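You operate a simulated robot arm through the tools that you are given. There is no shell and no other tool.

You are at the controls of a simulated robot arm. One attempt, no reset.

JOB
Release the drive, turn the plate home by hand, engage the drive and step it three times.
Fine: home mark on the pointer; hands off the plate while the drive turns it; step key only; leave the knobs.

It is judged by the outcome, as a careful person would: the job done as asked, and still so three seconds after it is handed in. It fails if anything else is knocked over, pushed out of place, dropped, spilled or broken.

ROBOT AND FRAMES
A 6-joint arm with a two-finger gripper, fixed in place. Base frame: the origin is at the foot of the arm, x ahead of it, y to its left, z up; the work surface is at about z = 0.843. Readings come in m, degrees, newtons and seconds.
Its first joint turns from -166.0 to 166.0 degrees. Payload 3.43 kg.
The TCP is the grasp point between the finger pads, 0.02 m short of the fingertips. In the tool frame z runs along the fingers and y along their closing line. The gripper opens to 0.19 m. The gripper's body begins 0.248 m behind the TCP.
Orientation is told as [roll, pitch, yaw] about the base's x, y, z axes, in that order, counted from this pose: with the fingers straight down and closing along the base's y, the tool's x points along the base's -x, its y along +y and its z along -z.

CONTROLS
- The arm moves only by the tool apply_moves. Its argument "motion" is a list of rows, each a list of 3 entries, a list of its own where there are three numbers: the turn, a rotation vector about the tool's x, y, z in units of 180 degrees (1.0 is 180 degrees), then the shift along the tool's x, y, z in units of 100 mm (1.0 is 100 mm), then the closure, from 0 (fully open) to 1 (shut). In form: [[[rx, ry, rz], [dx, dy, dz], hand], ...]. A call has 1 to 20 rows; each row is the pose to reach, as a shift and turn from the pose commanded when the call began, along the tool's axes at that moment. A call with a number of a shift or a turn outside -1 to 1 is refused whole. Each row takes 0.2 s and may step no farther than 0.05 m and 8.6 degrees from the row before; otherwise, or with a gripper value out of range, the whole call is refused. A pose out of reach is approached as far as the arm can. The call stops where the force on the tool passes 60 N (or 10 N more than at its start, if that is more) or the arm is blocked; 0.2 s more then pass. Each finger travels about 0.153 m/s and halts on what it meets, pressing with about 26 N; the grip force reading is that of the motor and also rises with nothing between the fingers. The clock runs only during rows and for 0.2 s after the last one: add rows that repeat a pose to give the fingers time. It gives the time, the measured TCP pose, the force on the tool (base axes), the opening and the grip force at its end, in the units of the frame above (readings bear some noise), with the torque about the TCP (base axes, N m) and any sound that the robot's microphone picked up.
- Cameras (640 x 400 px; columns grow to the right, rows downward): "scene" is fixed at [0.221, 0.4991, 1.2087]; the picture's right is [0.97, 0.25, 0.00], its down [0.18, -0.68, -0.71] and it looks along [-0.18, 0.69, -0.71] (base axes); focal length 214 px, centre (320, 200). "wrist" rides on the gripper at [0.07, -0.008, -0.288] in the tool frame; the picture's right is [0.12, 0.99, 0.00], its down [-0.96, 0.11, -0.25] and it looks along [-0.25, 0.03, 0.97] (tool axes); focal length 261 px, centre (320, 200).
- snapshot(camera): a new picture of that camera. The clock stands still meanwhile.
- lift_body(by): slides the trunk up (or, below 0, down) by that many m; the arm rides with it, the base frame stays. It gives what a move gives, with no picture.
- point_at(camera, pixels): there is no depth. For up to 12 entries [column, row, z] of the newest picture of that camera ("zoom" is the newest enlarged one), the place [x, y] in the base frame at which the ray of that pixel passes the height z, good to about 0.003 m. The clock stands still meanwhile.
- inspect(camera, box): a new picture of the part [left, top, right, bottom] of that camera's present view, enlarged. The clock stands still meanwhile.
- hand_in(): hands the job in; it is judged then, once.

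Leave the gripper open and the arm clear of the work at the hand-in unless told otherwise.

The tools are called as name(argument=value, ...) on one line, values as JSON. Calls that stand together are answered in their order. apply_moves: Moves the arm, as the interface text tells. Its arguments: {"type":"object","properties":{"motion":{"type":"array","items":{"type":"array"}}},"required":["motion"]} The other tools are called the same way: lift_body (by) slides the trunk up or down; snapshot (camera) takes a picture; point_at (camera, pixels) gives the place at which the rays of pixels pass given heights; inspect (camera, box) takes an enlarged picture of a part of a camera's view; hand_in () hands the job in.

At the start:

```text
t: 0.0
eef_pos: [0.5319, 0.5113, 1.1033]
ee_rot: [0.0, 0.0, 0.0]
contact_force: [0.5, 0.2, 0.4]
ft_torque: [0.01, 0.01, 0.01]
width: 0.1902
grasp_force: 0.1
trunk travel left (down, up): [-0.225, 0.215]
```

scene: 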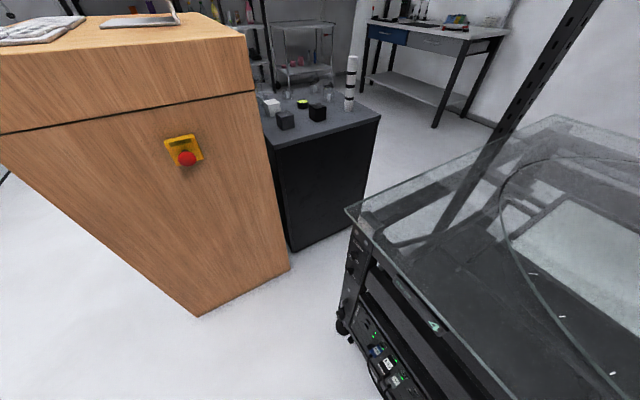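
wrist: 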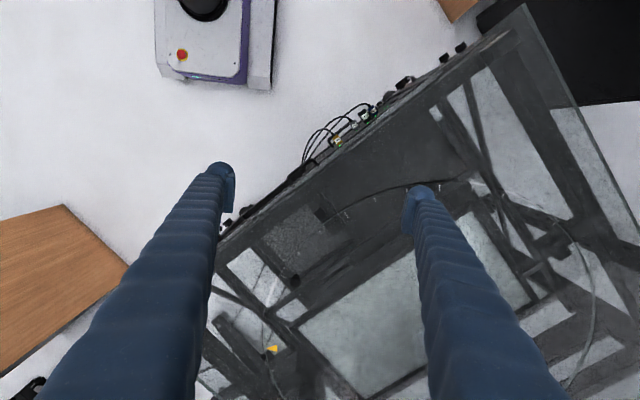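

I can't make out the plate or drive yet. There is a dark table with small items near scene (310,110), and a glass-topped table at the right. I'll enlarge both areas.

inspect(camera="scene", box=[240, 40, 400, 140])

inspect(camera="scene", box=[340, 100, 640, 400])

inspect(camera="wrist", box=[200, 0, 640, 400])

```text
4.00 times, centred on (320, 90) of scene
```

zoom: 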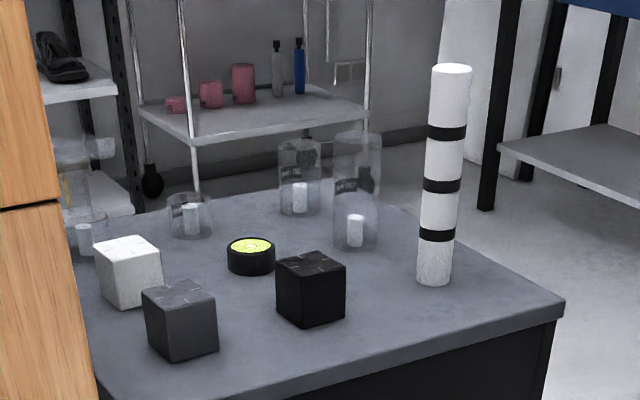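

```text
1.33 times, centred on (490, 250) of scene
```

zoom: 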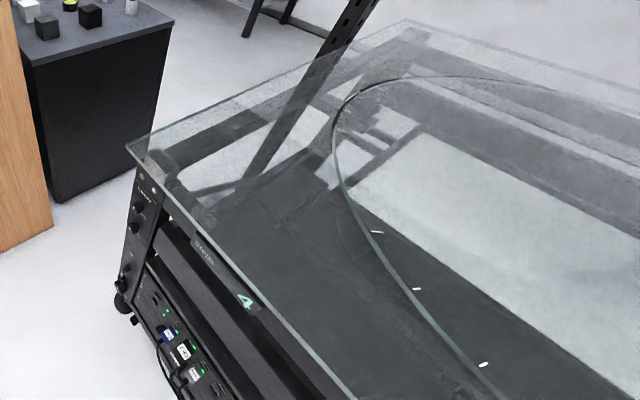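

```text
1.00 times, centred on (420, 200) of wrist (not enlarged: the box is as wide or as high as the picture)
```

zoom: 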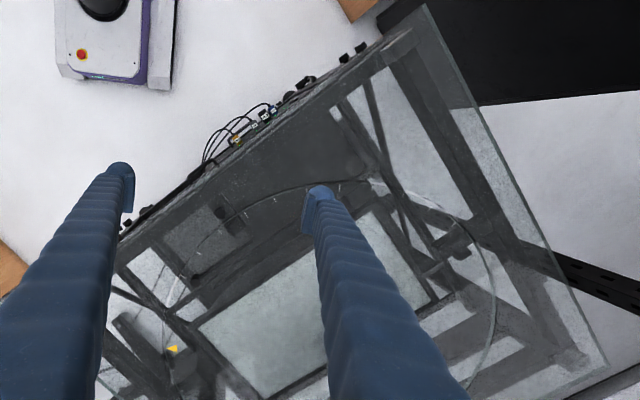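

The glass table carries a large glass disc with white ticks along its rim. A panel with a "4" display and knobs sits on its near-left side. I'll locate the rim points and corners, and take a look at the left panel.

point_at(camera="wrist", pixels=[[593, 270, 0.85], [520, 185, 0.85], [440, 183, 0.85], [340, 212, 0.85], [270, 290, 0.85], [272, 348, 0.85], [525, 8, 0.843], [215, 250, 0.843]])

point_at(camera="scene", pixels=[[347, 208, 0.843], [555, 115, 0.843], [533, 274, 0.85], [562, 316, 0.85], [612, 374, 0.85], [500, 200, 0.85], [560, 160, 0.85], [433, 325, 0.843], [590, 370, 0.85]])

inspect(camera="scene", box=[330, 200, 470, 400])

inspect(camera="wrist", box=[210, 130, 410, 380])

inspect(camera="wrist", box=[440, 140, 640, 400])

```text
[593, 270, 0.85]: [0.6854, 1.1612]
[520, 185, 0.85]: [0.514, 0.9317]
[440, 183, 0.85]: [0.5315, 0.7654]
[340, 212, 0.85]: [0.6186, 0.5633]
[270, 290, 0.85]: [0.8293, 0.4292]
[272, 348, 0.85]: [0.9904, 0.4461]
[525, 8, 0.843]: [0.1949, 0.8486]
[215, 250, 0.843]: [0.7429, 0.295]
```

```text
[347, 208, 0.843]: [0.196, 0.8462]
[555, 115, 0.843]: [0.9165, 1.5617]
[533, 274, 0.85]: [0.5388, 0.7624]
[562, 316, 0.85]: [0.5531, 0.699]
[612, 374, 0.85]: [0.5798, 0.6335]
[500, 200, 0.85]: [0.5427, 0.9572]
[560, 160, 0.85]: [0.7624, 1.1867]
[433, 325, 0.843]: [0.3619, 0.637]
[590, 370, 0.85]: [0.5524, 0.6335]
```

```text
2.00 times, centred on (400, 300) of scene
```

zoom: 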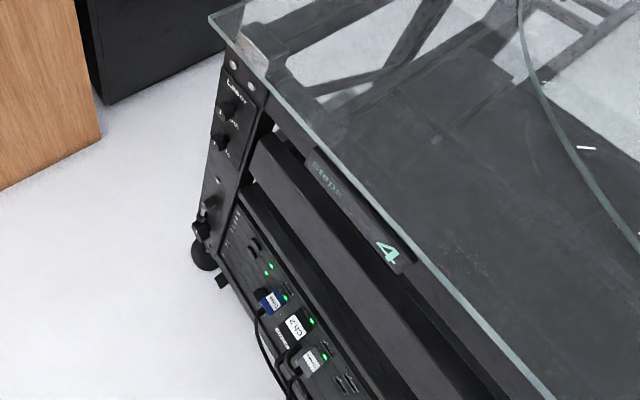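

```text
1.60 times, centred on (310, 255) of wrist
```

zoom: 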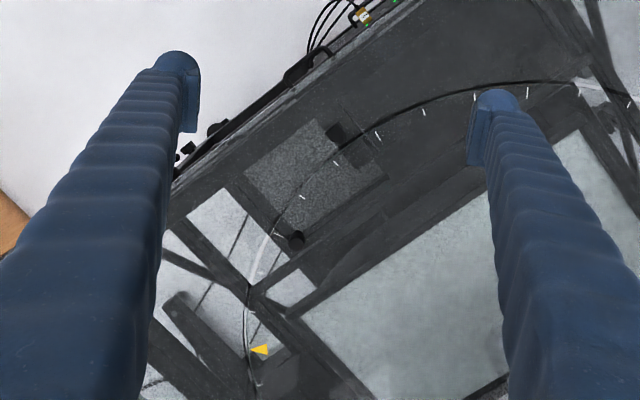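

```text
1.54 times, centred on (540, 270) of wrist
```

zoom: 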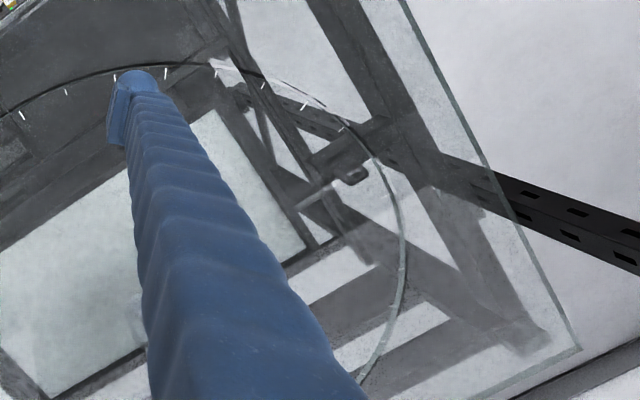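

The disc's rim passes about (0.53,0.77), (0.62,0.56) and (0.83,0.43). There is a yellow triangle near (0.99,0.45). I still don't know where the pointer, release and step key are. The air here is clear at 1.10, so I'll move the hand toward +x to see the far side.

apply_moves(motion=[[[0, 0, 0], [-0.4, 0, 0], 0], [[0, 0, 0], [-0.8, 0, 0], 0], [[0, 0, 0], [-1, 0, 0], 0]])

snapshot(camera="wrist")

```text
t: 0.8
eef_pos: [0.6326, 0.5113, 1.1028]
ee_rot: [-0.2, 0.1, 0.1]
contact_force: [1.3, 0.2, 1.3]
ft_torque: [0.01, -0.02, 0.0]
width: 0.1901
grasp_force: 0.0
trunk travel left (down, up): [-0.225, 0.215]
```

```text
taken
```

wrist: 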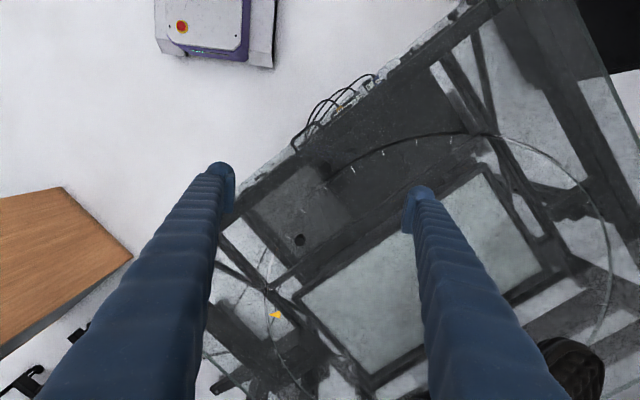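

A dark ridged object appears at (575,370), on the far side of the disc. I'll yaw the hand 45° toward the disc's middle so the camera looks across the table.

apply_moves(motion=[[[0, 0, -0.045], [0, 0, -0.2], 0], [[0, 0, -0.09], [0, 0, -0.4], 0], [[0, 0, -0.135], [0, 0, -0.6], 0], [[0, 0, -0.18], [0, 0, -0.8], 0], [[0, 0, -0.225], [0, 0, -0.8], 0], [[0, 0, -0.25], [0, 0, -0.8], 0]])

snapshot(camera="wrist")

```text
t: 2.2
eef_pos: [0.6319, 0.511, 1.1831]
ee_rot: [0.0, 0.1, 45.0]
contact_force: [0.3, 0.6, 1.1]
ft_torque: [-0.02, -0.03, 0.04]
width: 0.19
grasp_force: 0.2
trunk travel left (down, up): [-0.225, 0.215]
```

```text
taken
```

wrist: 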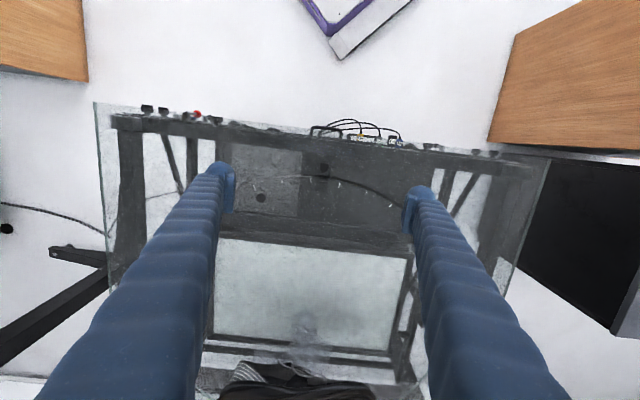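

The table is now square in the view, with the near side panel along row ~125 and a red dot at (197,115). I'll tilt the tool so the camera looks further across the disc.

apply_moves(motion=[[[0, -0.045, 0], [0, 0, 0], 0], [[0, -0.09, 0], [0, 0, 0], 0], [[0, -0.135, 0], [0, 0, 0], 0], [[0, -0.18, 0], [0, 0, 0], 0]])

snapshot(camera="wrist")

snapshot(camera="scene")

```text
t: 3.2
eef_pos: [0.636, 0.5126, 1.1826]
ee_rot: [0.1, -32.6, 45.0]
contact_force: [1.3, 1.5, 5.7]
ft_torque: [-0.86, 0.96, 0.06]
width: 0.1897
grasp_force: 0.1
trunk travel left (down, up): [-0.225, 0.215]
```

```text
taken
```

wrist: 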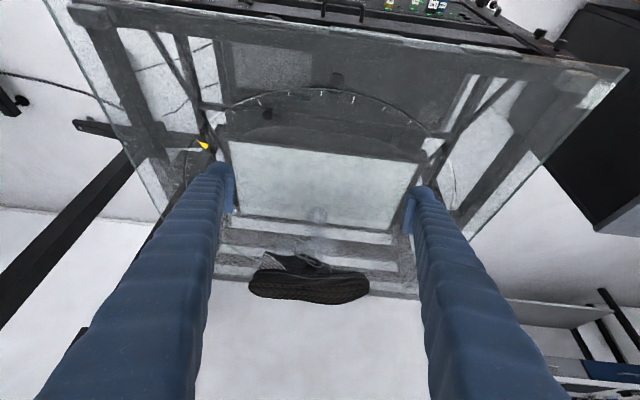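

```text
taken
```

scene: 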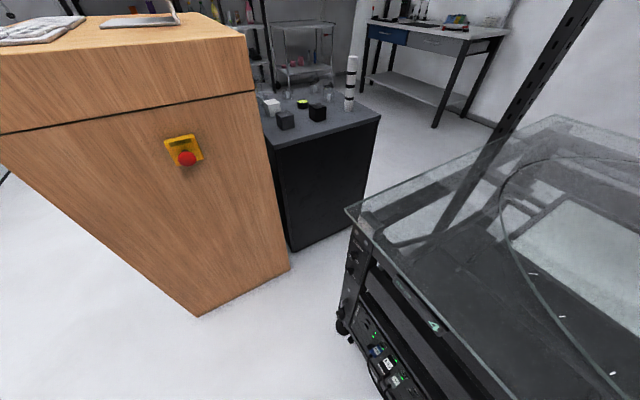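

I see the near panel along the top of the wrist view and the yellow wedge at (203,145). I'll enlarge both, plus the disc's tick area.

inspect(camera="wrist", box=[60, 0, 280, 140])

inspect(camera="wrist", box=[300, 0, 600, 80])

inspect(camera="wrist", box=[190, 70, 450, 250])

point_at(camera="wrist", pixels=[[203, 145, 0.85], [48, 5, 0.843], [625, 68, 0.843], [337, 79, 0.85], [228, 101, 0.85], [425, 130, 0.85], [320, 214, 0.85]])

```text
2.86 times, centred on (170, 70) of wrist
```

zoom: 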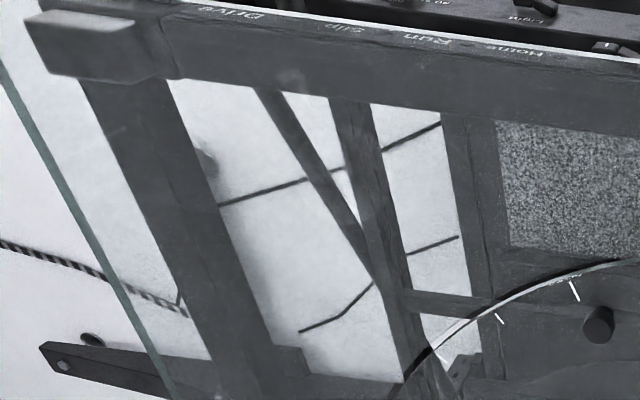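

```text
2.13 times, centred on (450, 40) of wrist
```

zoom: 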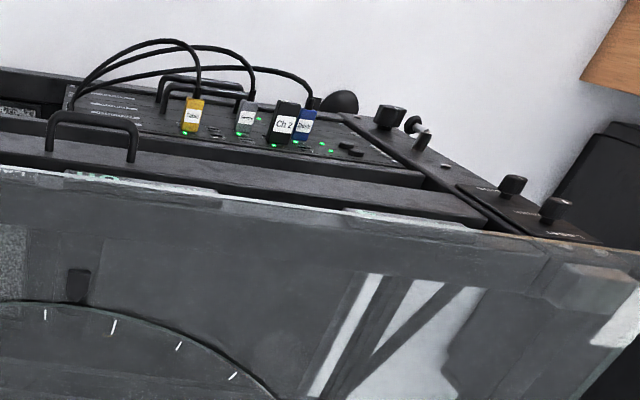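

```text
2.22 times, centred on (320, 160) of wrist
```

zoom: 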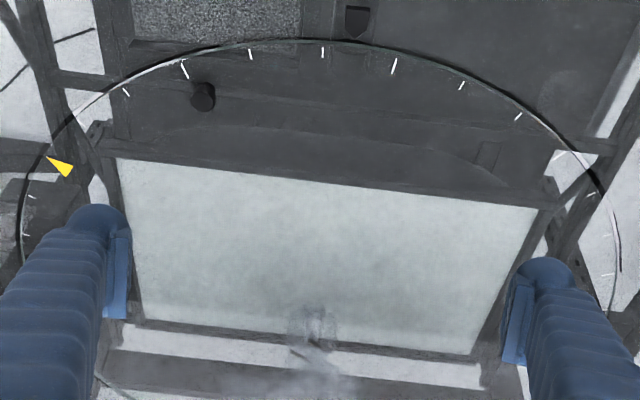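

```text
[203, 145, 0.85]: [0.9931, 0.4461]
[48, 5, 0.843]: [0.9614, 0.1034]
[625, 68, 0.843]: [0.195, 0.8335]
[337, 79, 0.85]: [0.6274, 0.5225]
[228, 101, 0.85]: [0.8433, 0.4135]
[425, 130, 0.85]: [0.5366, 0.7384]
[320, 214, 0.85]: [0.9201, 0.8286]
```

I can now see several things:
- The yellow wedge is the plate's home mark, near (0.993,0.446).
- A dark pentagon pointer is on the near side of the rim, at about wrist (337,79).
- A black peg stands on the plate at about wrist (267,114).
- The near rim panel has labels reading "Drive … Slip … Run … Home".

I'll move sideways and back toward the robot to look at that panel.

apply_moves(motion=[[[0, 0, 0], [0.2, -0.25, -0.13], 0], [[0, 0, 0], [0.4, -0.5, -0.26], 0], [[0, 0, 0], [0.6, -0.75, -0.4], 0], [[0, 0, 0], [0.842, -1, -0.539], 0]])

apply_moves(motion=[[[0, 0, 0], [0.2, -0.25, -0.13], 0], [[0, 0, 0], [0.4, -0.5, -0.26], 0], [[0, 0, 0], [0.6, -0.75, -0.4], 0], [[0, 0, 0], [0.842, -1, -0.539], 0]])

snapshot(camera="wrist")

```text
t: 4.2
eef_pos: [0.6322, 0.3687, 1.1831]
ee_rot: [0.0, -32.4, 45.1]
contact_force: [0.6, 0.3, 0.2]
ft_torque: [0.03, 0.01, 0.03]
width: 0.1901
grasp_force: 0.1
trunk travel left (down, up): [-0.225, 0.215]
```

```text
t: 5.2
eef_pos: [0.6324, 0.2279, 1.1827]
ee_rot: [0.1, -32.4, 45.0]
contact_force: [1.1, 0.0, 0.8]
ft_torque: [-0.04, -0.01, -0.02]
width: 0.1898
grasp_force: 0.1
trunk travel left (down, up): [-0.225, 0.215]
```

```text
taken
```

wrist: 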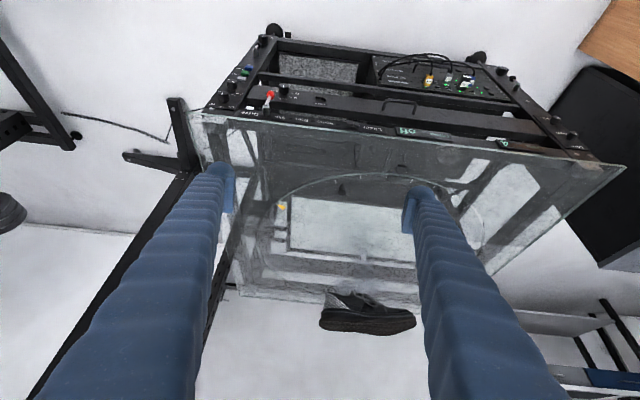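

Now the front panels are visible: a lever with a red tip at (270,95), green and blue things at (245,70), and green displays at (405,130) and (505,142). I'll enlarge these.

inspect(camera="wrist", box=[200, 50, 330, 135])

inspect(camera="wrist", box=[320, 40, 450, 150])

inspect(camera="wrist", box=[430, 40, 620, 180])

```text
4.71 times, centred on (265, 92) of wrist
```

zoom: 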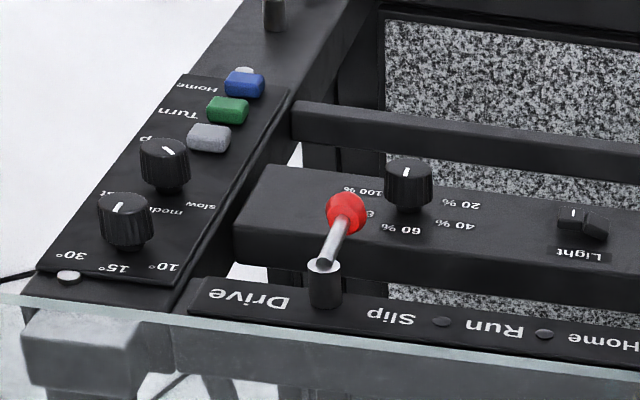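

```text
3.64 times, centred on (385, 95) of wrist
```

zoom: 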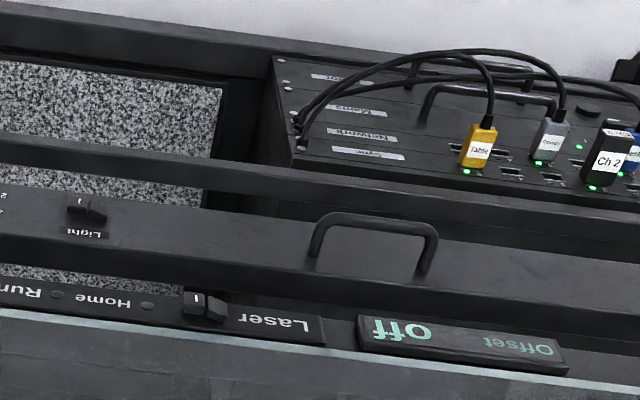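

```text
2.86 times, centred on (525, 110) of wrist
```

zoom: 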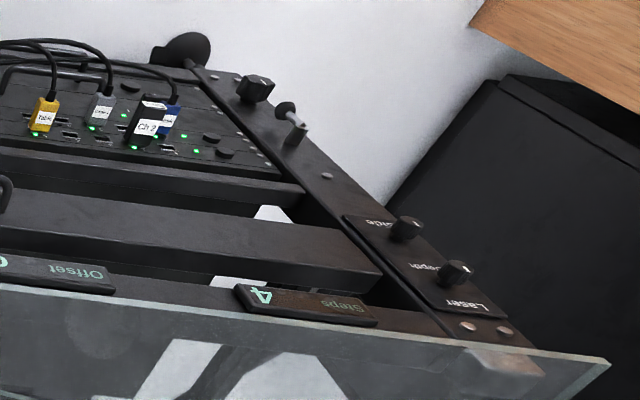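

The controls are clear now:
- The Drive lever has a red ball, with Slip, Run and Home lamps beside it.
- Three keys sit on the right post: blue "Home", green "Turn" and grey "…p" (Step).
- There are two knobs, one for speed and one for 10/15/30°. I must leave both alone.
- The steps display reads 4.

Next I'll tilt the tool more toward horizontal to view the face head-on.

apply_moves(motion=[[[0, -0.045, 0], [0, -0.2, 0], 0], [[0, -0.09, 0], [0, -0.4, 0], 0], [[0, -0.135, 0], [0, -0.6, 0], 0], [[0, -0.18, 0], [0, -0.8, 0], 0], [[0, -0.22, 0], [0, -1, 0], 0]])

snapshot(camera="wrist")

```text
t: 6.4
eef_pos: [0.7045, 0.1567, 1.183]
ee_rot: [0.1, -72.2, 45.0]
contact_force: [-1.1, 0.3, 0.1]
ft_torque: [0.0, 0.04, 0.12]
width: 0.1903
grasp_force: 0.0
trunk travel left (down, up): [-0.225, 0.215]
```

```text
taken
```

wrist: 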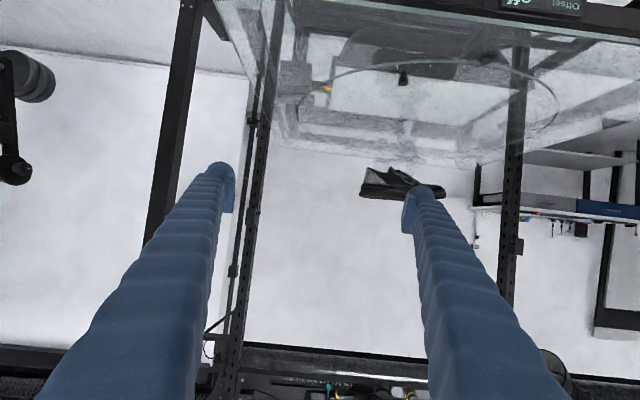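

I'm looking over the table now. I'll lower the hand and pull back toward the robot so the front face comes into view.

apply_moves(motion=[[[0, 0, 0], [0.45, 0, -0.12], 0], [[0, 0, 0], [0.91, 0, -0.23], 0]])

apply_moves(motion=[[[0, 0, 0], [0.45, 0, -0.12], 0], [[0, 0, 0], [0.91, 0, -0.23], 0]])

snapshot(camera="wrist")

```text
t: 7.0
eef_pos: [0.6968, 0.116, 1.1525]
ee_rot: [3.4, -71.1, 42.4]
contact_force: [-0.3, -0.5, -0.1]
ft_torque: [0.01, 0.04, -0.04]
width: 0.1899
grasp_force: 0.1
out of reach, approached as far as the arm can: row 1, 2
trunk travel left (down, up): [-0.225, 0.215]
```

```text
t: 7.6
eef_pos: [0.6963, 0.0589, 1.1171]
ee_rot: [6.2, -70.3, 40.4]
contact_force: [0.9, 0.4, -0.1]
ft_torque: [0.1, -0.04, 0.06]
width: 0.1898
grasp_force: 0.0
out of reach, approached as far as the arm can: row 1, 2
trunk travel left (down, up): [-0.225, 0.215]
```

```text
taken
```

wrist: 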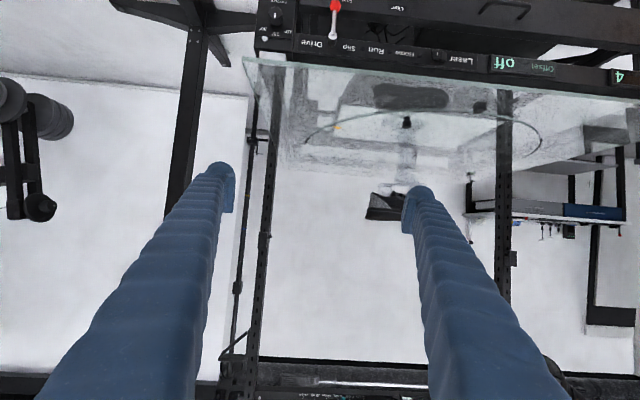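

The arm reached its inward limit. I can see the lever at (335,15) and the front strip. I'll slide the trunk down instead to lower the view, since the fingers are at u≈0.55 and well clear of the face at ~0.745.

lift_body(by=-0.14)

snapshot(camera="wrist")

```text
t: 9.3
eef_pos: [0.6959, 0.0603, 0.9785]
ee_rot: [5.8, -70.5, 40.7]
contact_force: [-0.2, -0.1, -0.1]
ft_torque: [-0.01, -0.01, 0.01]
width: 0.1901
grasp_force: 0.2
trunk travel left (down, up): [-0.085, 0.355]
```

```text
taken
```

wrist: 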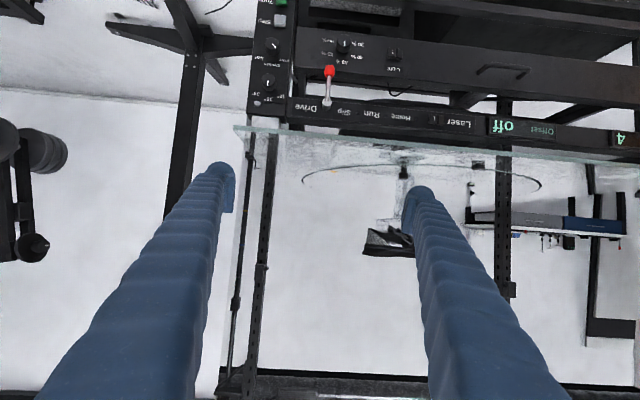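

The face is now nearly head-on (upside down). I'll enlarge the lever and key area, and the strip with the lamps and displays.

inspect(camera="wrist", box=[230, 0, 420, 130])

inspect(camera="wrist", box=[380, 80, 640, 240])

inspect(camera="wrist", box=[280, 60, 380, 130])

```text
3.08 times, centred on (325, 65) of wrist
```

zoom: 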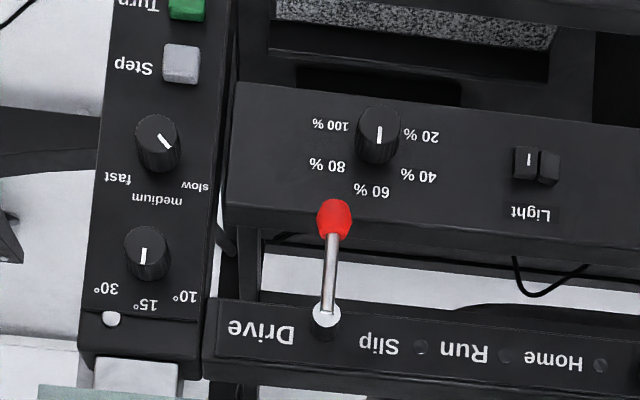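

```text
2.46 times, centred on (510, 160) of wrist
```

zoom: 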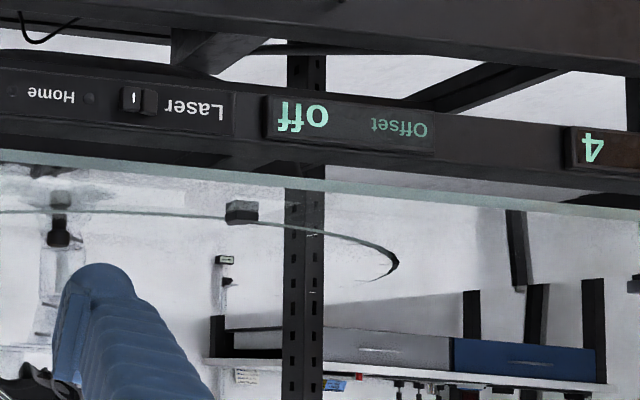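

```text
5.71 times, centred on (330, 95) of wrist
```

zoom: 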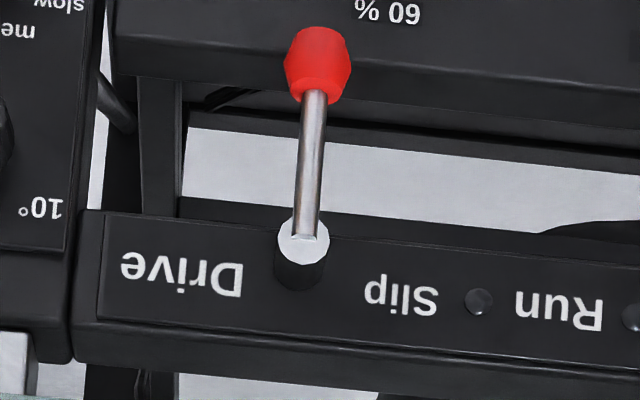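

Labels are readable. The grey key is "Step", with green "Turn" below it. The angle knob points at 15°. The Drive lever points down, and the Slip, Run and Home lamps are dark. I'll find where the rays of the lever pivot (327,103), ball (330,71) and Step key (280,21) meet the face by probing several heights.

point_at(camera="wrist", pixels=[[326.8, 102.9, 0.83], [326.8, 102.9, 0.8], [329.6, 71.4, 0.8], [329.6, 71.4, 0.75], [329.6, 71.4, 0.77], [280.2, 20.8, 0.75], [280.2, 20.8, 0.7], [281.8, 2.7, 0.7], [281.8, 2.7, 0.65], [236, 127, 0.843], [402, 172, 0.86], [478, 165, 0.86]])

snapshot(camera="scene")

```text
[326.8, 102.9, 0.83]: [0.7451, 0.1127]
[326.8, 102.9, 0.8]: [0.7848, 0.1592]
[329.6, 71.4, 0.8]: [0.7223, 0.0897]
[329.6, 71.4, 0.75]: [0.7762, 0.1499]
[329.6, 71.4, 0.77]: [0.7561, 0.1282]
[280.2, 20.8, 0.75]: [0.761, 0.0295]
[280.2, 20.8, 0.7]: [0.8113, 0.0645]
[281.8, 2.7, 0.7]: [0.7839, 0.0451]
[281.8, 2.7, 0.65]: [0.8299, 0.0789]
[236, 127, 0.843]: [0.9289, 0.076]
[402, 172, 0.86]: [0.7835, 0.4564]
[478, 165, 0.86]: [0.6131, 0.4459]
```

```text
taken
```

scene: 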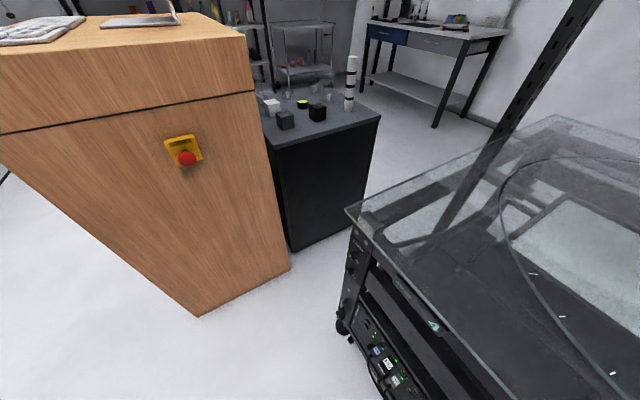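

Triangulating this view with the earlier one, using u = toward the face and v = to the right, and u = 0.745 as the glass edge:

| Item | u | v | z |
|---|---|---|---|
| Lever pivot | 0.733 | 0.437 | 0.767 |
| Lever ball | 0.735 | 0.438 | 0.70 |
| Step key | 0.75 | 0.55 | 0.59 |

I need to know which way the lever swings, so I'll ease the tilt back to 50° and view it from the side.

apply_moves(motion=[[[0, 0.045, 0], [0, 0, 0], 0], [[0, 0.09, 0], [0, 0, 0], 0], [[0, 0.12, 0], [0, 0, 0], 0]])

```text
t: 10.1
eef_pos: [0.6966, 0.0609, 0.9777]
ee_rot: [2.8, -48.7, 44.0]
contact_force: [0.0, -0.2, 0.9]
ft_torque: [-0.05, 0.02, 0.03]
width: 0.1902
grasp_force: 0.1
trunk travel left (down, up): [-0.085, 0.355]
```

Now I'll yaw about the vertical by −40° and shift left, so I look at the lever obliquely.

apply_moves(motion=[[[0.0334, 0, 0.0294], [-0.075, 0.2, 0.086], 0], [[0.0668, 0, 0.0588], [-0.15, 0.4, 0.17], 0], [[0.1, 0, 0.088], [-0.225, 0.6, 0.257], 0], [[0.1336, 0, 0.1176], [-0.3, 0.8, 0.342], 0], [[0.167, 0, 0.147], [-0.376, 1.0, 0.428], 0]])

snapshot(camera="wrist")

```text
t: 11.3
eef_pos: [0.6885, 0.1279, 0.9792]
ee_rot: [3.3, -47.6, 12.1]
contact_force: [-0.4, -0.2, -0.5]
ft_torque: [-0.01, -0.02, 0.02]
width: 0.1901
grasp_force: 0.0
out of reach, approached as far as the arm can: row 4, 5
trunk travel left (down, up): [-0.085, 0.355]
```

```text
taken
```

wrist: 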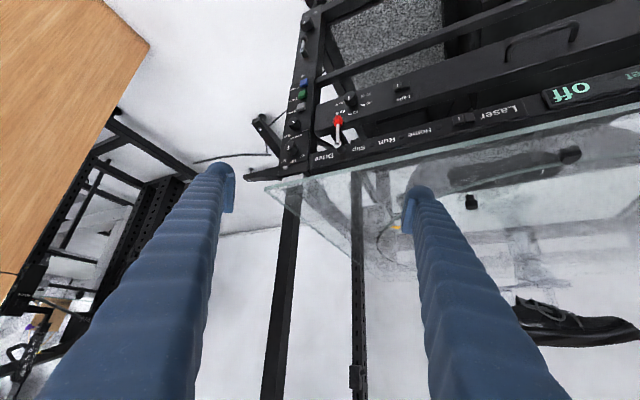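

The lever is at (338,130) and viewed obliquely. I'll enlarge it.

inspect(camera="wrist", box=[300, 100, 380, 170])

inspect(camera="wrist", box=[270, 60, 400, 180])

inspect(camera="wrist", box=[360, 130, 560, 260])

point_at(camera="wrist", pixels=[[338, 143, 0.78], [338, 143, 0.76], [338, 120, 0.72], [338, 120, 0.7], [302, 95, 0.6], [302, 95, 0.56], [396, 228, 0.85], [470, 205, 0.86], [280, 185, 0.843]])

```text
5.71 times, centred on (340, 135) of wrist
```

zoom: 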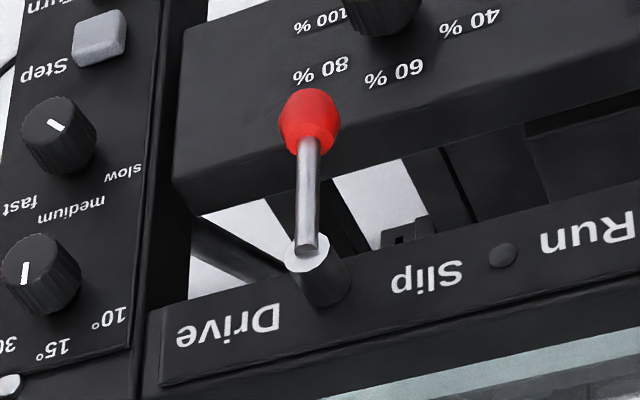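

```text
3.33 times, centred on (335, 120) of wrist
```

zoom: 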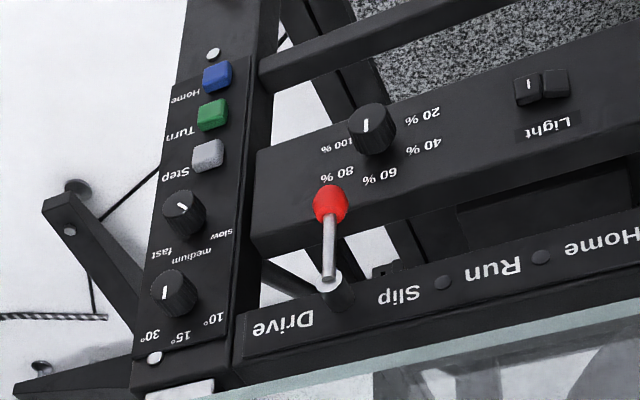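

```text
3.08 times, centred on (460, 195) of wrist
```

zoom: 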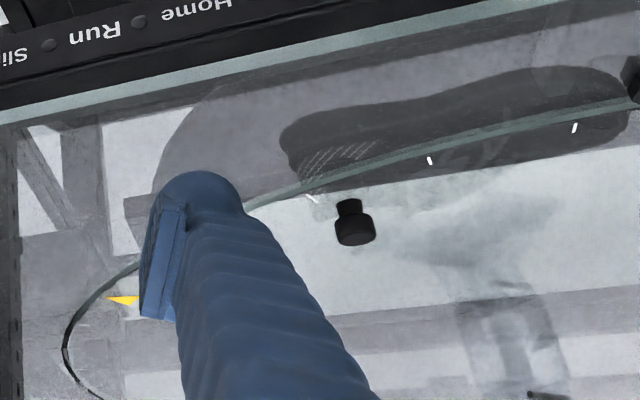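

```text
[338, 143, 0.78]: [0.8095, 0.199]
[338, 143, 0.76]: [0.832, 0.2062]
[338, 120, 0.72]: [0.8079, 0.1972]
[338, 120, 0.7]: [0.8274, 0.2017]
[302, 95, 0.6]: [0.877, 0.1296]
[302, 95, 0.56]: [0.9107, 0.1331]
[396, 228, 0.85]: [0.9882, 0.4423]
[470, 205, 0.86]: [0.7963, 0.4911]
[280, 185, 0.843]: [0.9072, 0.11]
```

The rod leans out from the cap and down like a toggle, so it most likely swings through "straight out" to "up". A dimmer knob sits close below and to its left, and I must not touch it. I'll turn back to face the panel squarely and then go lower for an accurate head-on view.

apply_moves(motion=[[[-0.027, 0.0014, -0.0246], [-0.04, 0, 0.044], 0], [[-0.054, 0.0028, -0.0492], [-0.08, 0, 0.09], 0], [[-0.081, 0.0042, -0.0738], [-0.12, 0, 0.13], 0], [[-0.108, 0.0056, -0.0984], [-0.16, 0, 0.18], 0], [[-0.135, 0.007, -0.123], [-0.2, 0, 0.22], 0]])

lift_body(by=-0.08)

```text
t: 12.5
eef_pos: [0.7184, 0.1348, 0.9789]
ee_rot: [3.2, -47.7, 45.2]
contact_force: [-0.2, 0.4, -0.1]
ft_torque: [0.0, -0.02, -0.01]
width: 0.1898
grasp_force: 0.1
trunk travel left (down, up): [-0.085, 0.355]
```

```text
t: 13.6
eef_pos: [0.7179, 0.1351, 0.9008]
ee_rot: [3.3, -47.7, 45.1]
contact_force: [-0.1, 0.6, -0.1]
ft_torque: [0.0, 0.0, 0.0]
width: 0.1899
grasp_force: 0.1
trunk travel left (down, up): [-0.005, 0.435]
```

The hand now faces the panel squarely at u≈0.60. I'll tilt to 75° and lower it to about z 0.80.

apply_moves(motion=[[[0.0046, -0.038, -0.0011], [0.22, -0.065, 0.13], 0], [[0.0092, -0.076, -0.0022], [0.44, -0.13, 0.26], 0], [[0.0137, -0.114, -0.0033], [0.65, -0.2, 0.39], 0], [[0.0183, -0.152, -0.0044], [0.874, -0.26, 0.525], 0]])

snapshot(camera="wrist")

```text
t: 14.6
eef_pos: [0.7739, 0.0825, 0.8453]
ee_rot: [9.4, -73.0, 37.7]
contact_force: [0.0, 1.1, 1.1]
ft_torque: [-0.19, 0.05, -0.25]
width: 0.1899
grasp_force: 0.2
out of reach, approached as far as the arm can: row 3, 4
trunk travel left (down, up): [-0.005, 0.435]
```

```text
taken
```

wrist: 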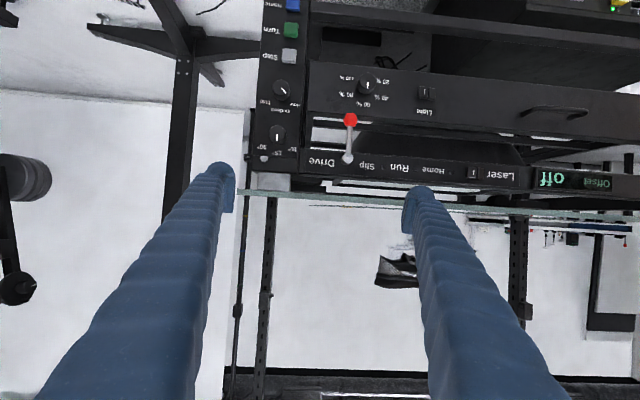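

It's at the reach limit again, but the view is good: lever ball at (350,120), cap at (347,158), keys at (290,55), (291,30) and (293,5). I'll enlarge this and take the ray positions.

inspect(camera="wrist", box=[300, 60, 420, 200])

inspect(camera="wrist", box=[240, 0, 340, 180])

point_at(camera="wrist", pixels=[[347, 158, 0.78], [347, 158, 0.76], [350, 119, 0.72], [350, 119, 0.7], [366, 87, 0.66], [366, 87, 0.64], [290, 55, 0.6], [290, 55, 0.56], [291, 30, 0.56], [291, 30, 0.52], [265, 158, 0.8], [265, 158, 0.76]])

```text
2.86 times, centred on (360, 130) of wrist
```

zoom: 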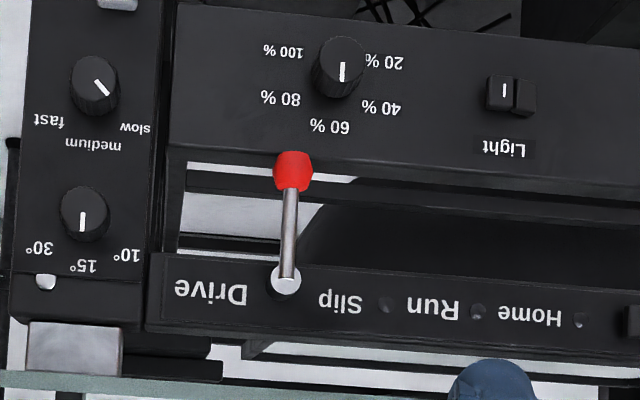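

```text
2.22 times, centred on (290, 90) of wrist
```

zoom: 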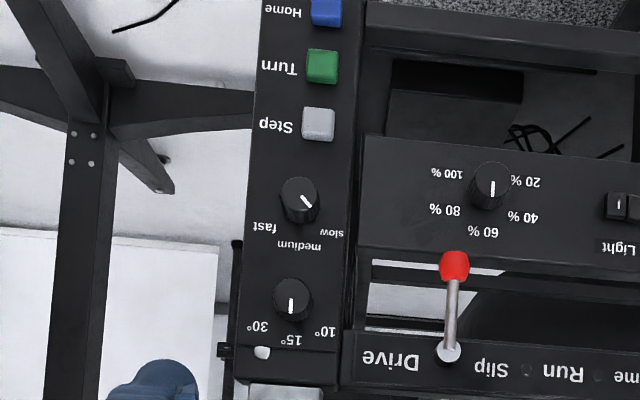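

```text
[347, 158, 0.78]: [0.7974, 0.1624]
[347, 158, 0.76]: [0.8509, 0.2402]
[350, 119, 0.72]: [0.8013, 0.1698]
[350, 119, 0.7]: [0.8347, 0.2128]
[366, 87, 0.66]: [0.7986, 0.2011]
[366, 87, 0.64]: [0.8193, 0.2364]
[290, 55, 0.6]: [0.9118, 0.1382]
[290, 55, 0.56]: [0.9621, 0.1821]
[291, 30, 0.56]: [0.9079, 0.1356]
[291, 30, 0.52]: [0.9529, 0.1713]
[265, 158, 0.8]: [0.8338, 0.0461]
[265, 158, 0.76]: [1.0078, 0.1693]
```

Combining the views, the ball is at (u .734, v .439, z .702) and the cap straight above it at z .768. So the rod hangs parallel to the face. It is either a rotary lever or a flip lever. The dimmer knob is near v .416, z .645.

I'll square the hand to tilt 58°, come down in front of the ball, and half-close to about 57 mm.

apply_moves(motion=[[[0.005, 0.0281, -0.0033], [0.2, 0.152, 0.17], 0.3], [[0.01, 0.0563, -0.0067], [0.4, 0.305, 0.34], 0.6], [[0.015, 0.0844, -0.01], [0.601, 0.457, 0.511], 0.7], [[0.015, 0.0844, -0.01], [0.601, 0.457, 0.511], 0.7]])

snapshot(camera="wrist")

```text
t: 15.6
eef_pos: [0.7643, 0.1367, 0.7813]
ee_rot: [1.0, -57.7, 44.3]
contact_force: [1.3, -0.7, 1.1]
ft_torque: [-0.04, 0.01, -0.07]
width: 0.0573
grasp_force: 0.1
out of reach, approached as far as the arm can: row 2, 3, 4
trunk travel left (down, up): [-0.005, 0.435]
```

```text
taken
```

wrist: 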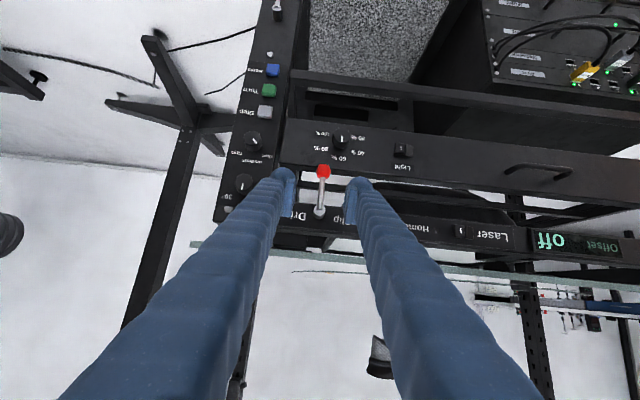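

The fingers now straddle the lever in view, with the ball at (323,171) and cap at (319,211). I'll enlarge it and take rays.

inspect(camera="wrist", box=[270, 110, 390, 230])

point_at(camera="wrist", pixels=[[323, 171, 0.72], [323, 171, 0.7], [323, 171, 0.69], [319, 211, 0.78], [319, 211, 0.76], [264, 111, 0.6], [264, 111, 0.58], [340, 141, 0.65], [340, 141, 0.63]])

```text
3.33 times, centred on (330, 170) of wrist
```

zoom: 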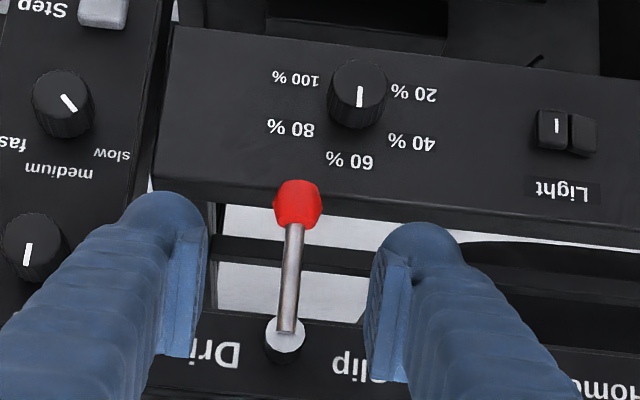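

```text
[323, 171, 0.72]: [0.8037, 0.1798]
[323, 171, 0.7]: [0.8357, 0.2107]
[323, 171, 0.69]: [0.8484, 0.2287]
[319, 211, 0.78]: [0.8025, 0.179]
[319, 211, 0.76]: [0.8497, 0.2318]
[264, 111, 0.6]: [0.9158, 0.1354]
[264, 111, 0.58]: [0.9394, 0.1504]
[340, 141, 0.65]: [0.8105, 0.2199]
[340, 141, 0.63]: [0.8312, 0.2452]
```

The geometry is consistent. I'll advance 80 mm along the fingers, keeping the ball between them, and stop short to check.

apply_moves(motion=[[[0, 0, 0], [0.05, 0.02, 0.3], 0.7], [[0, 0, 0], [0.1, 0.04, 0.6], 0.7], [[0, 0, 0], [0.146, 0.04, 0.8], 0.7]])

inspect(camera="wrist", box=[220, 70, 420, 260])

```text
t: 16.4
eef_pos: [0.8151, 0.1787, 0.734]
ee_rot: [1.5, -57.4, 44.2]
contact_force: [0.3, 0.0, -0.1]
ft_torque: [0.0, 0.03, -0.01]
width: 0.057
grasp_force: 0.1
out of reach, approached as far as the arm can: row 1, 2, 3
trunk travel left (down, up): [-0.005, 0.435]
```

```text
2.11 times, centred on (320, 165) of wrist
```

zoom: 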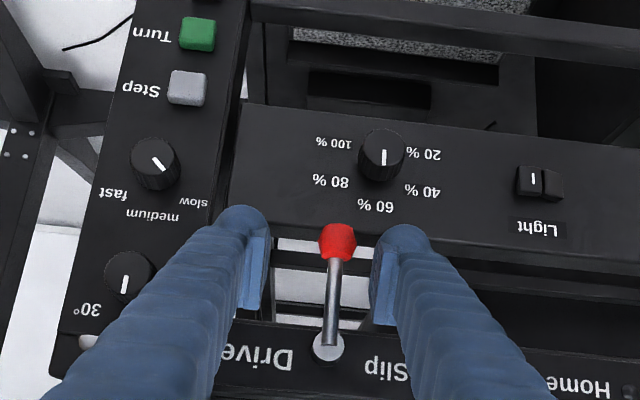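

The ball lies between the fingers but nearer the image-right one, and the arm reports it's near its limit. I'll ease the tilt to 50°, shift 10 mm toward tool +y, and finish the approach.

apply_moves(motion=[[[0, 0.02, 0], [0.0, 0.1, 0.0], 0.7], [[0, 0.041, 0], [0.04, 0.1, 0.15], 0.7], [[0, 0.041, 0], [0.082, 0.1, 0.289], 0.7]])

inspect(camera="wrist", box=[220, 70, 420, 260])

```text
t: 17.2
eef_pos: [0.8218, 0.2, 0.7121]
ee_rot: [0.1, -50.5, 45.0]
contact_force: [-0.1, -0.8, 0.7]
ft_torque: [0.0, -0.01, 0.0]
width: 0.057
grasp_force: 0.2
trunk travel left (down, up): [-0.005, 0.435]
```

```text
2.11 times, centred on (320, 165) of wrist
```

zoom: 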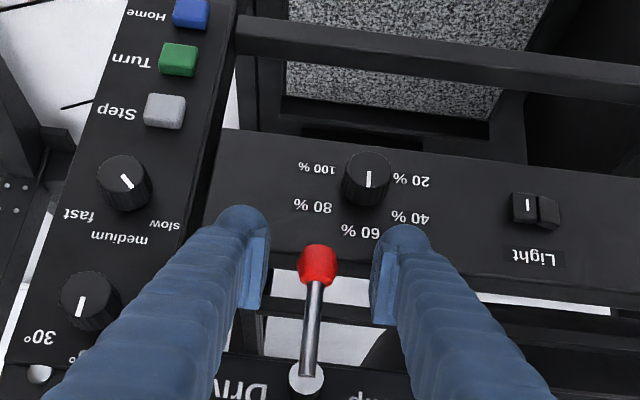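

The ball (317,262 in the zoom) sits on the TCP–tip line and nothing is touching. I'll close the fingers on it.

apply_moves(motion=[[[0, 0, 0], [0, 0, 0], 0.8], [[0, 0, 0], [0, 0, 0], 0.9], [[0, 0, 0], [0, 0, 0], 1], [[0, 0, 0], [0, 0, 0], 1]])

inspect(camera="wrist", box=[220, 70, 420, 260])

```text
t: 18.2
eef_pos: [0.8221, 0.2003, 0.7125]
ee_rot: [0.3, -50.6, 45.0]
contact_force: [8.6, -5.8, -2.0]
ft_torque: [-0.06, -0.02, -0.02]
width: 0.0222
grasp_force: 45.1
trunk travel left (down, up): [-0.005, 0.435]
```

```text
2.11 times, centred on (320, 165) of wrist
```

zoom: 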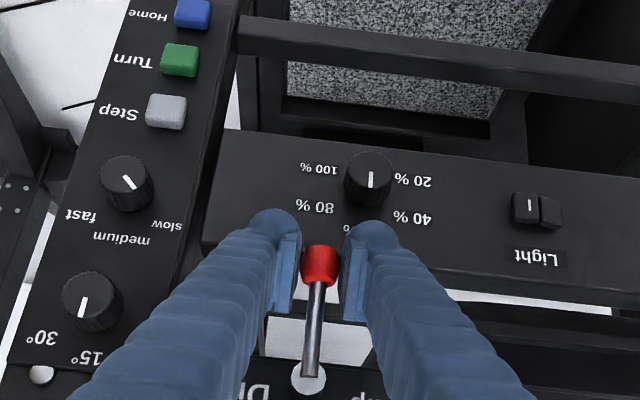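

I have the ball: width 22 mm, with about 10 N sideways from a small off-centre. I'll test the swing by pulling straight out from the face 10 mm and reading the force.

apply_moves(motion=[[[0, 0, 0], [0.032, 0, -0.039], 1], [[0, 0, 0], [0.064, 0, -0.077], 1]])

inspect(camera="wrist", box=[220, 70, 420, 260])

```text
t: 18.8
eef_pos: [0.8227, 0.1999, 0.7119]
ee_rot: [0.0, -50.8, 45.2]
contact_force: [34.3, 16.4, -34.7]
ft_torque: [0.0, 0.05, -0.04]
width: 0.0222
grasp_force: 45.6
trunk travel left (down, up): [-0.005, 0.435]
stopped in row 2: the force on the tool passed its limit at 62 N (the readings are from after the stop); the commanded pose is now the measured one
```

```text
2.11 times, centred on (320, 165) of wrist
```

zoom: 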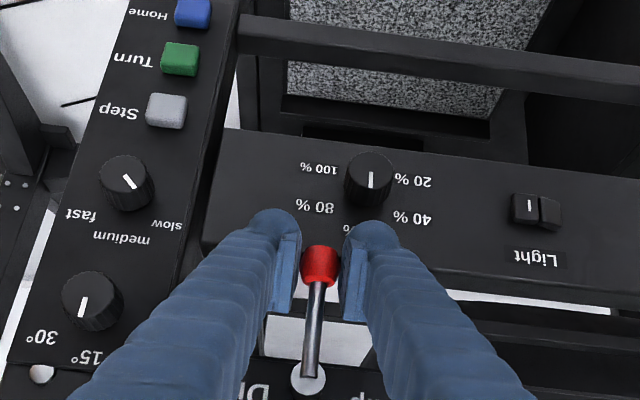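

It doesn't swing outward (62 N, no motion), so it isn't a flip lever. I'll test sideways, toward +v (image left) by 8 mm.

apply_moves(motion=[[[0, 0, 0], [0, -0.02, 0], 1], [[0, 0, 0], [0, -0.05, 0], 1], [[0, 0, 0], [0, -0.08, 0], 1]])

inspect(camera="wrist", box=[220, 70, 420, 260])

```text
t: 19.6
eef_pos: [0.826, 0.1926, 0.7141]
ee_rot: [-0.1, -50.9, 45.2]
contact_force: [12.6, 10.1, -18.1]
ft_torque: [-0.33, 0.42, 0.25]
width: 0.0226
grasp_force: 45.1
trunk travel left (down, up): [-0.005, 0.435]
```

```text
2.11 times, centred on (320, 165) of wrist
```

zoom: 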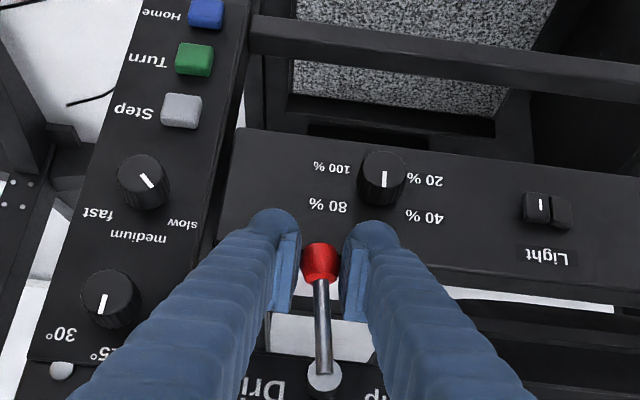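

The lever moved freely toward +v (about 1.8 N sideways), so it's a rotary lever turning in the face plane toward the "Drive" label. Next I'll let go, back off, and then push it round with closed fingers used as a peg, which keeps them clear of the angle knob.

apply_moves(motion=[[[0, 0, 0], [0, 0, 0], 0.9], [[0, 0, 0], [0, 0, 0], 0.75], [[0, 0, 0], [0, 0, 0], 0.75], [[0, 0, 0], [0, 0, -0.25], 0.75], [[0, 0, 0], [0, 0, -0.5], 0.75]])

snapshot(camera="wrist")

inspect(camera="wrist", box=[220, 70, 420, 260])

```text
t: 20.8
eef_pos: [0.7974, 0.1663, 0.7479]
ee_rot: [-0.1, -51.0, 45.3]
contact_force: [0.2, 0.1, -0.2]
ft_torque: [-0.03, 0.05, -0.01]
width: 0.0477
grasp_force: 0.1
trunk travel left (down, up): [-0.005, 0.435]
```

```text
taken
```

wrist: 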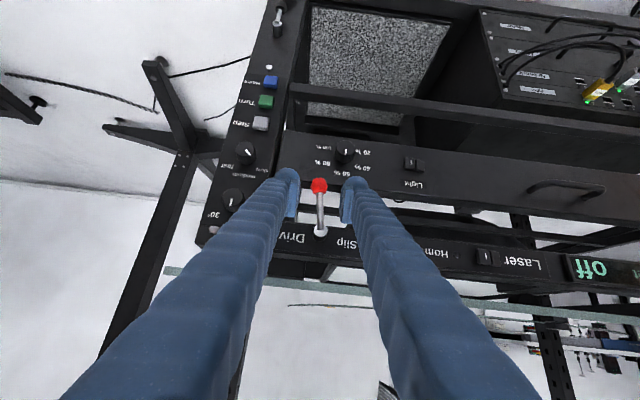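

```text
2.11 times, centred on (320, 165) of wrist
```

zoom: 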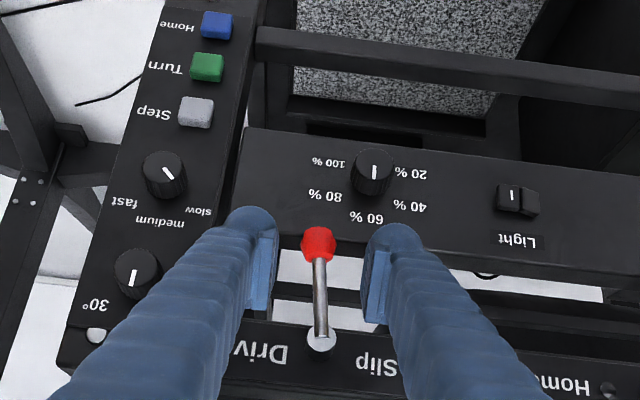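

The lever stayed where I left it. I'll close the fingers, shift 31 mm to its −v side, and advance again so the peg stands beside the ball.

apply_moves(motion=[[[0, 0, 0], [0, 0, 0], 1], [[0, 0, 0], [0, 0, 0], 1], [[0, 0, 0], [0, 0.31, 0], 1], [[0, 0, 0], [0, 0.31, 0.25], 1], [[0, 0, 0], [0, 0.31, 0.5], 1]])

inspect(camera="wrist", box=[220, 70, 420, 260])

```text
t: 22.0
eef_pos: [0.7945, 0.2044, 0.7223]
ee_rot: [0.2, -50.6, 44.8]
contact_force: [-25.4, -19.2, 15.4]
ft_torque: [0.03, -0.71, -0.79]
width: 0.0
grasp_force: 25.6
trunk travel left (down, up): [-0.005, 0.435]
stopped in row 5: the force on the tool passed its limit at 87 N (the readings are from after the stop); the commanded pose is now the measured one
```

```text
2.11 times, centred on (320, 165) of wrist
```

zoom: 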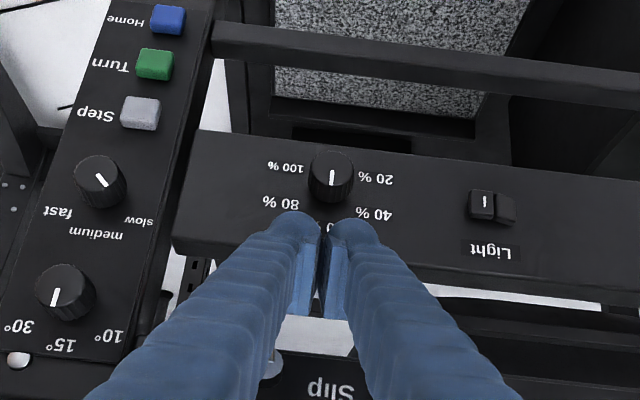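

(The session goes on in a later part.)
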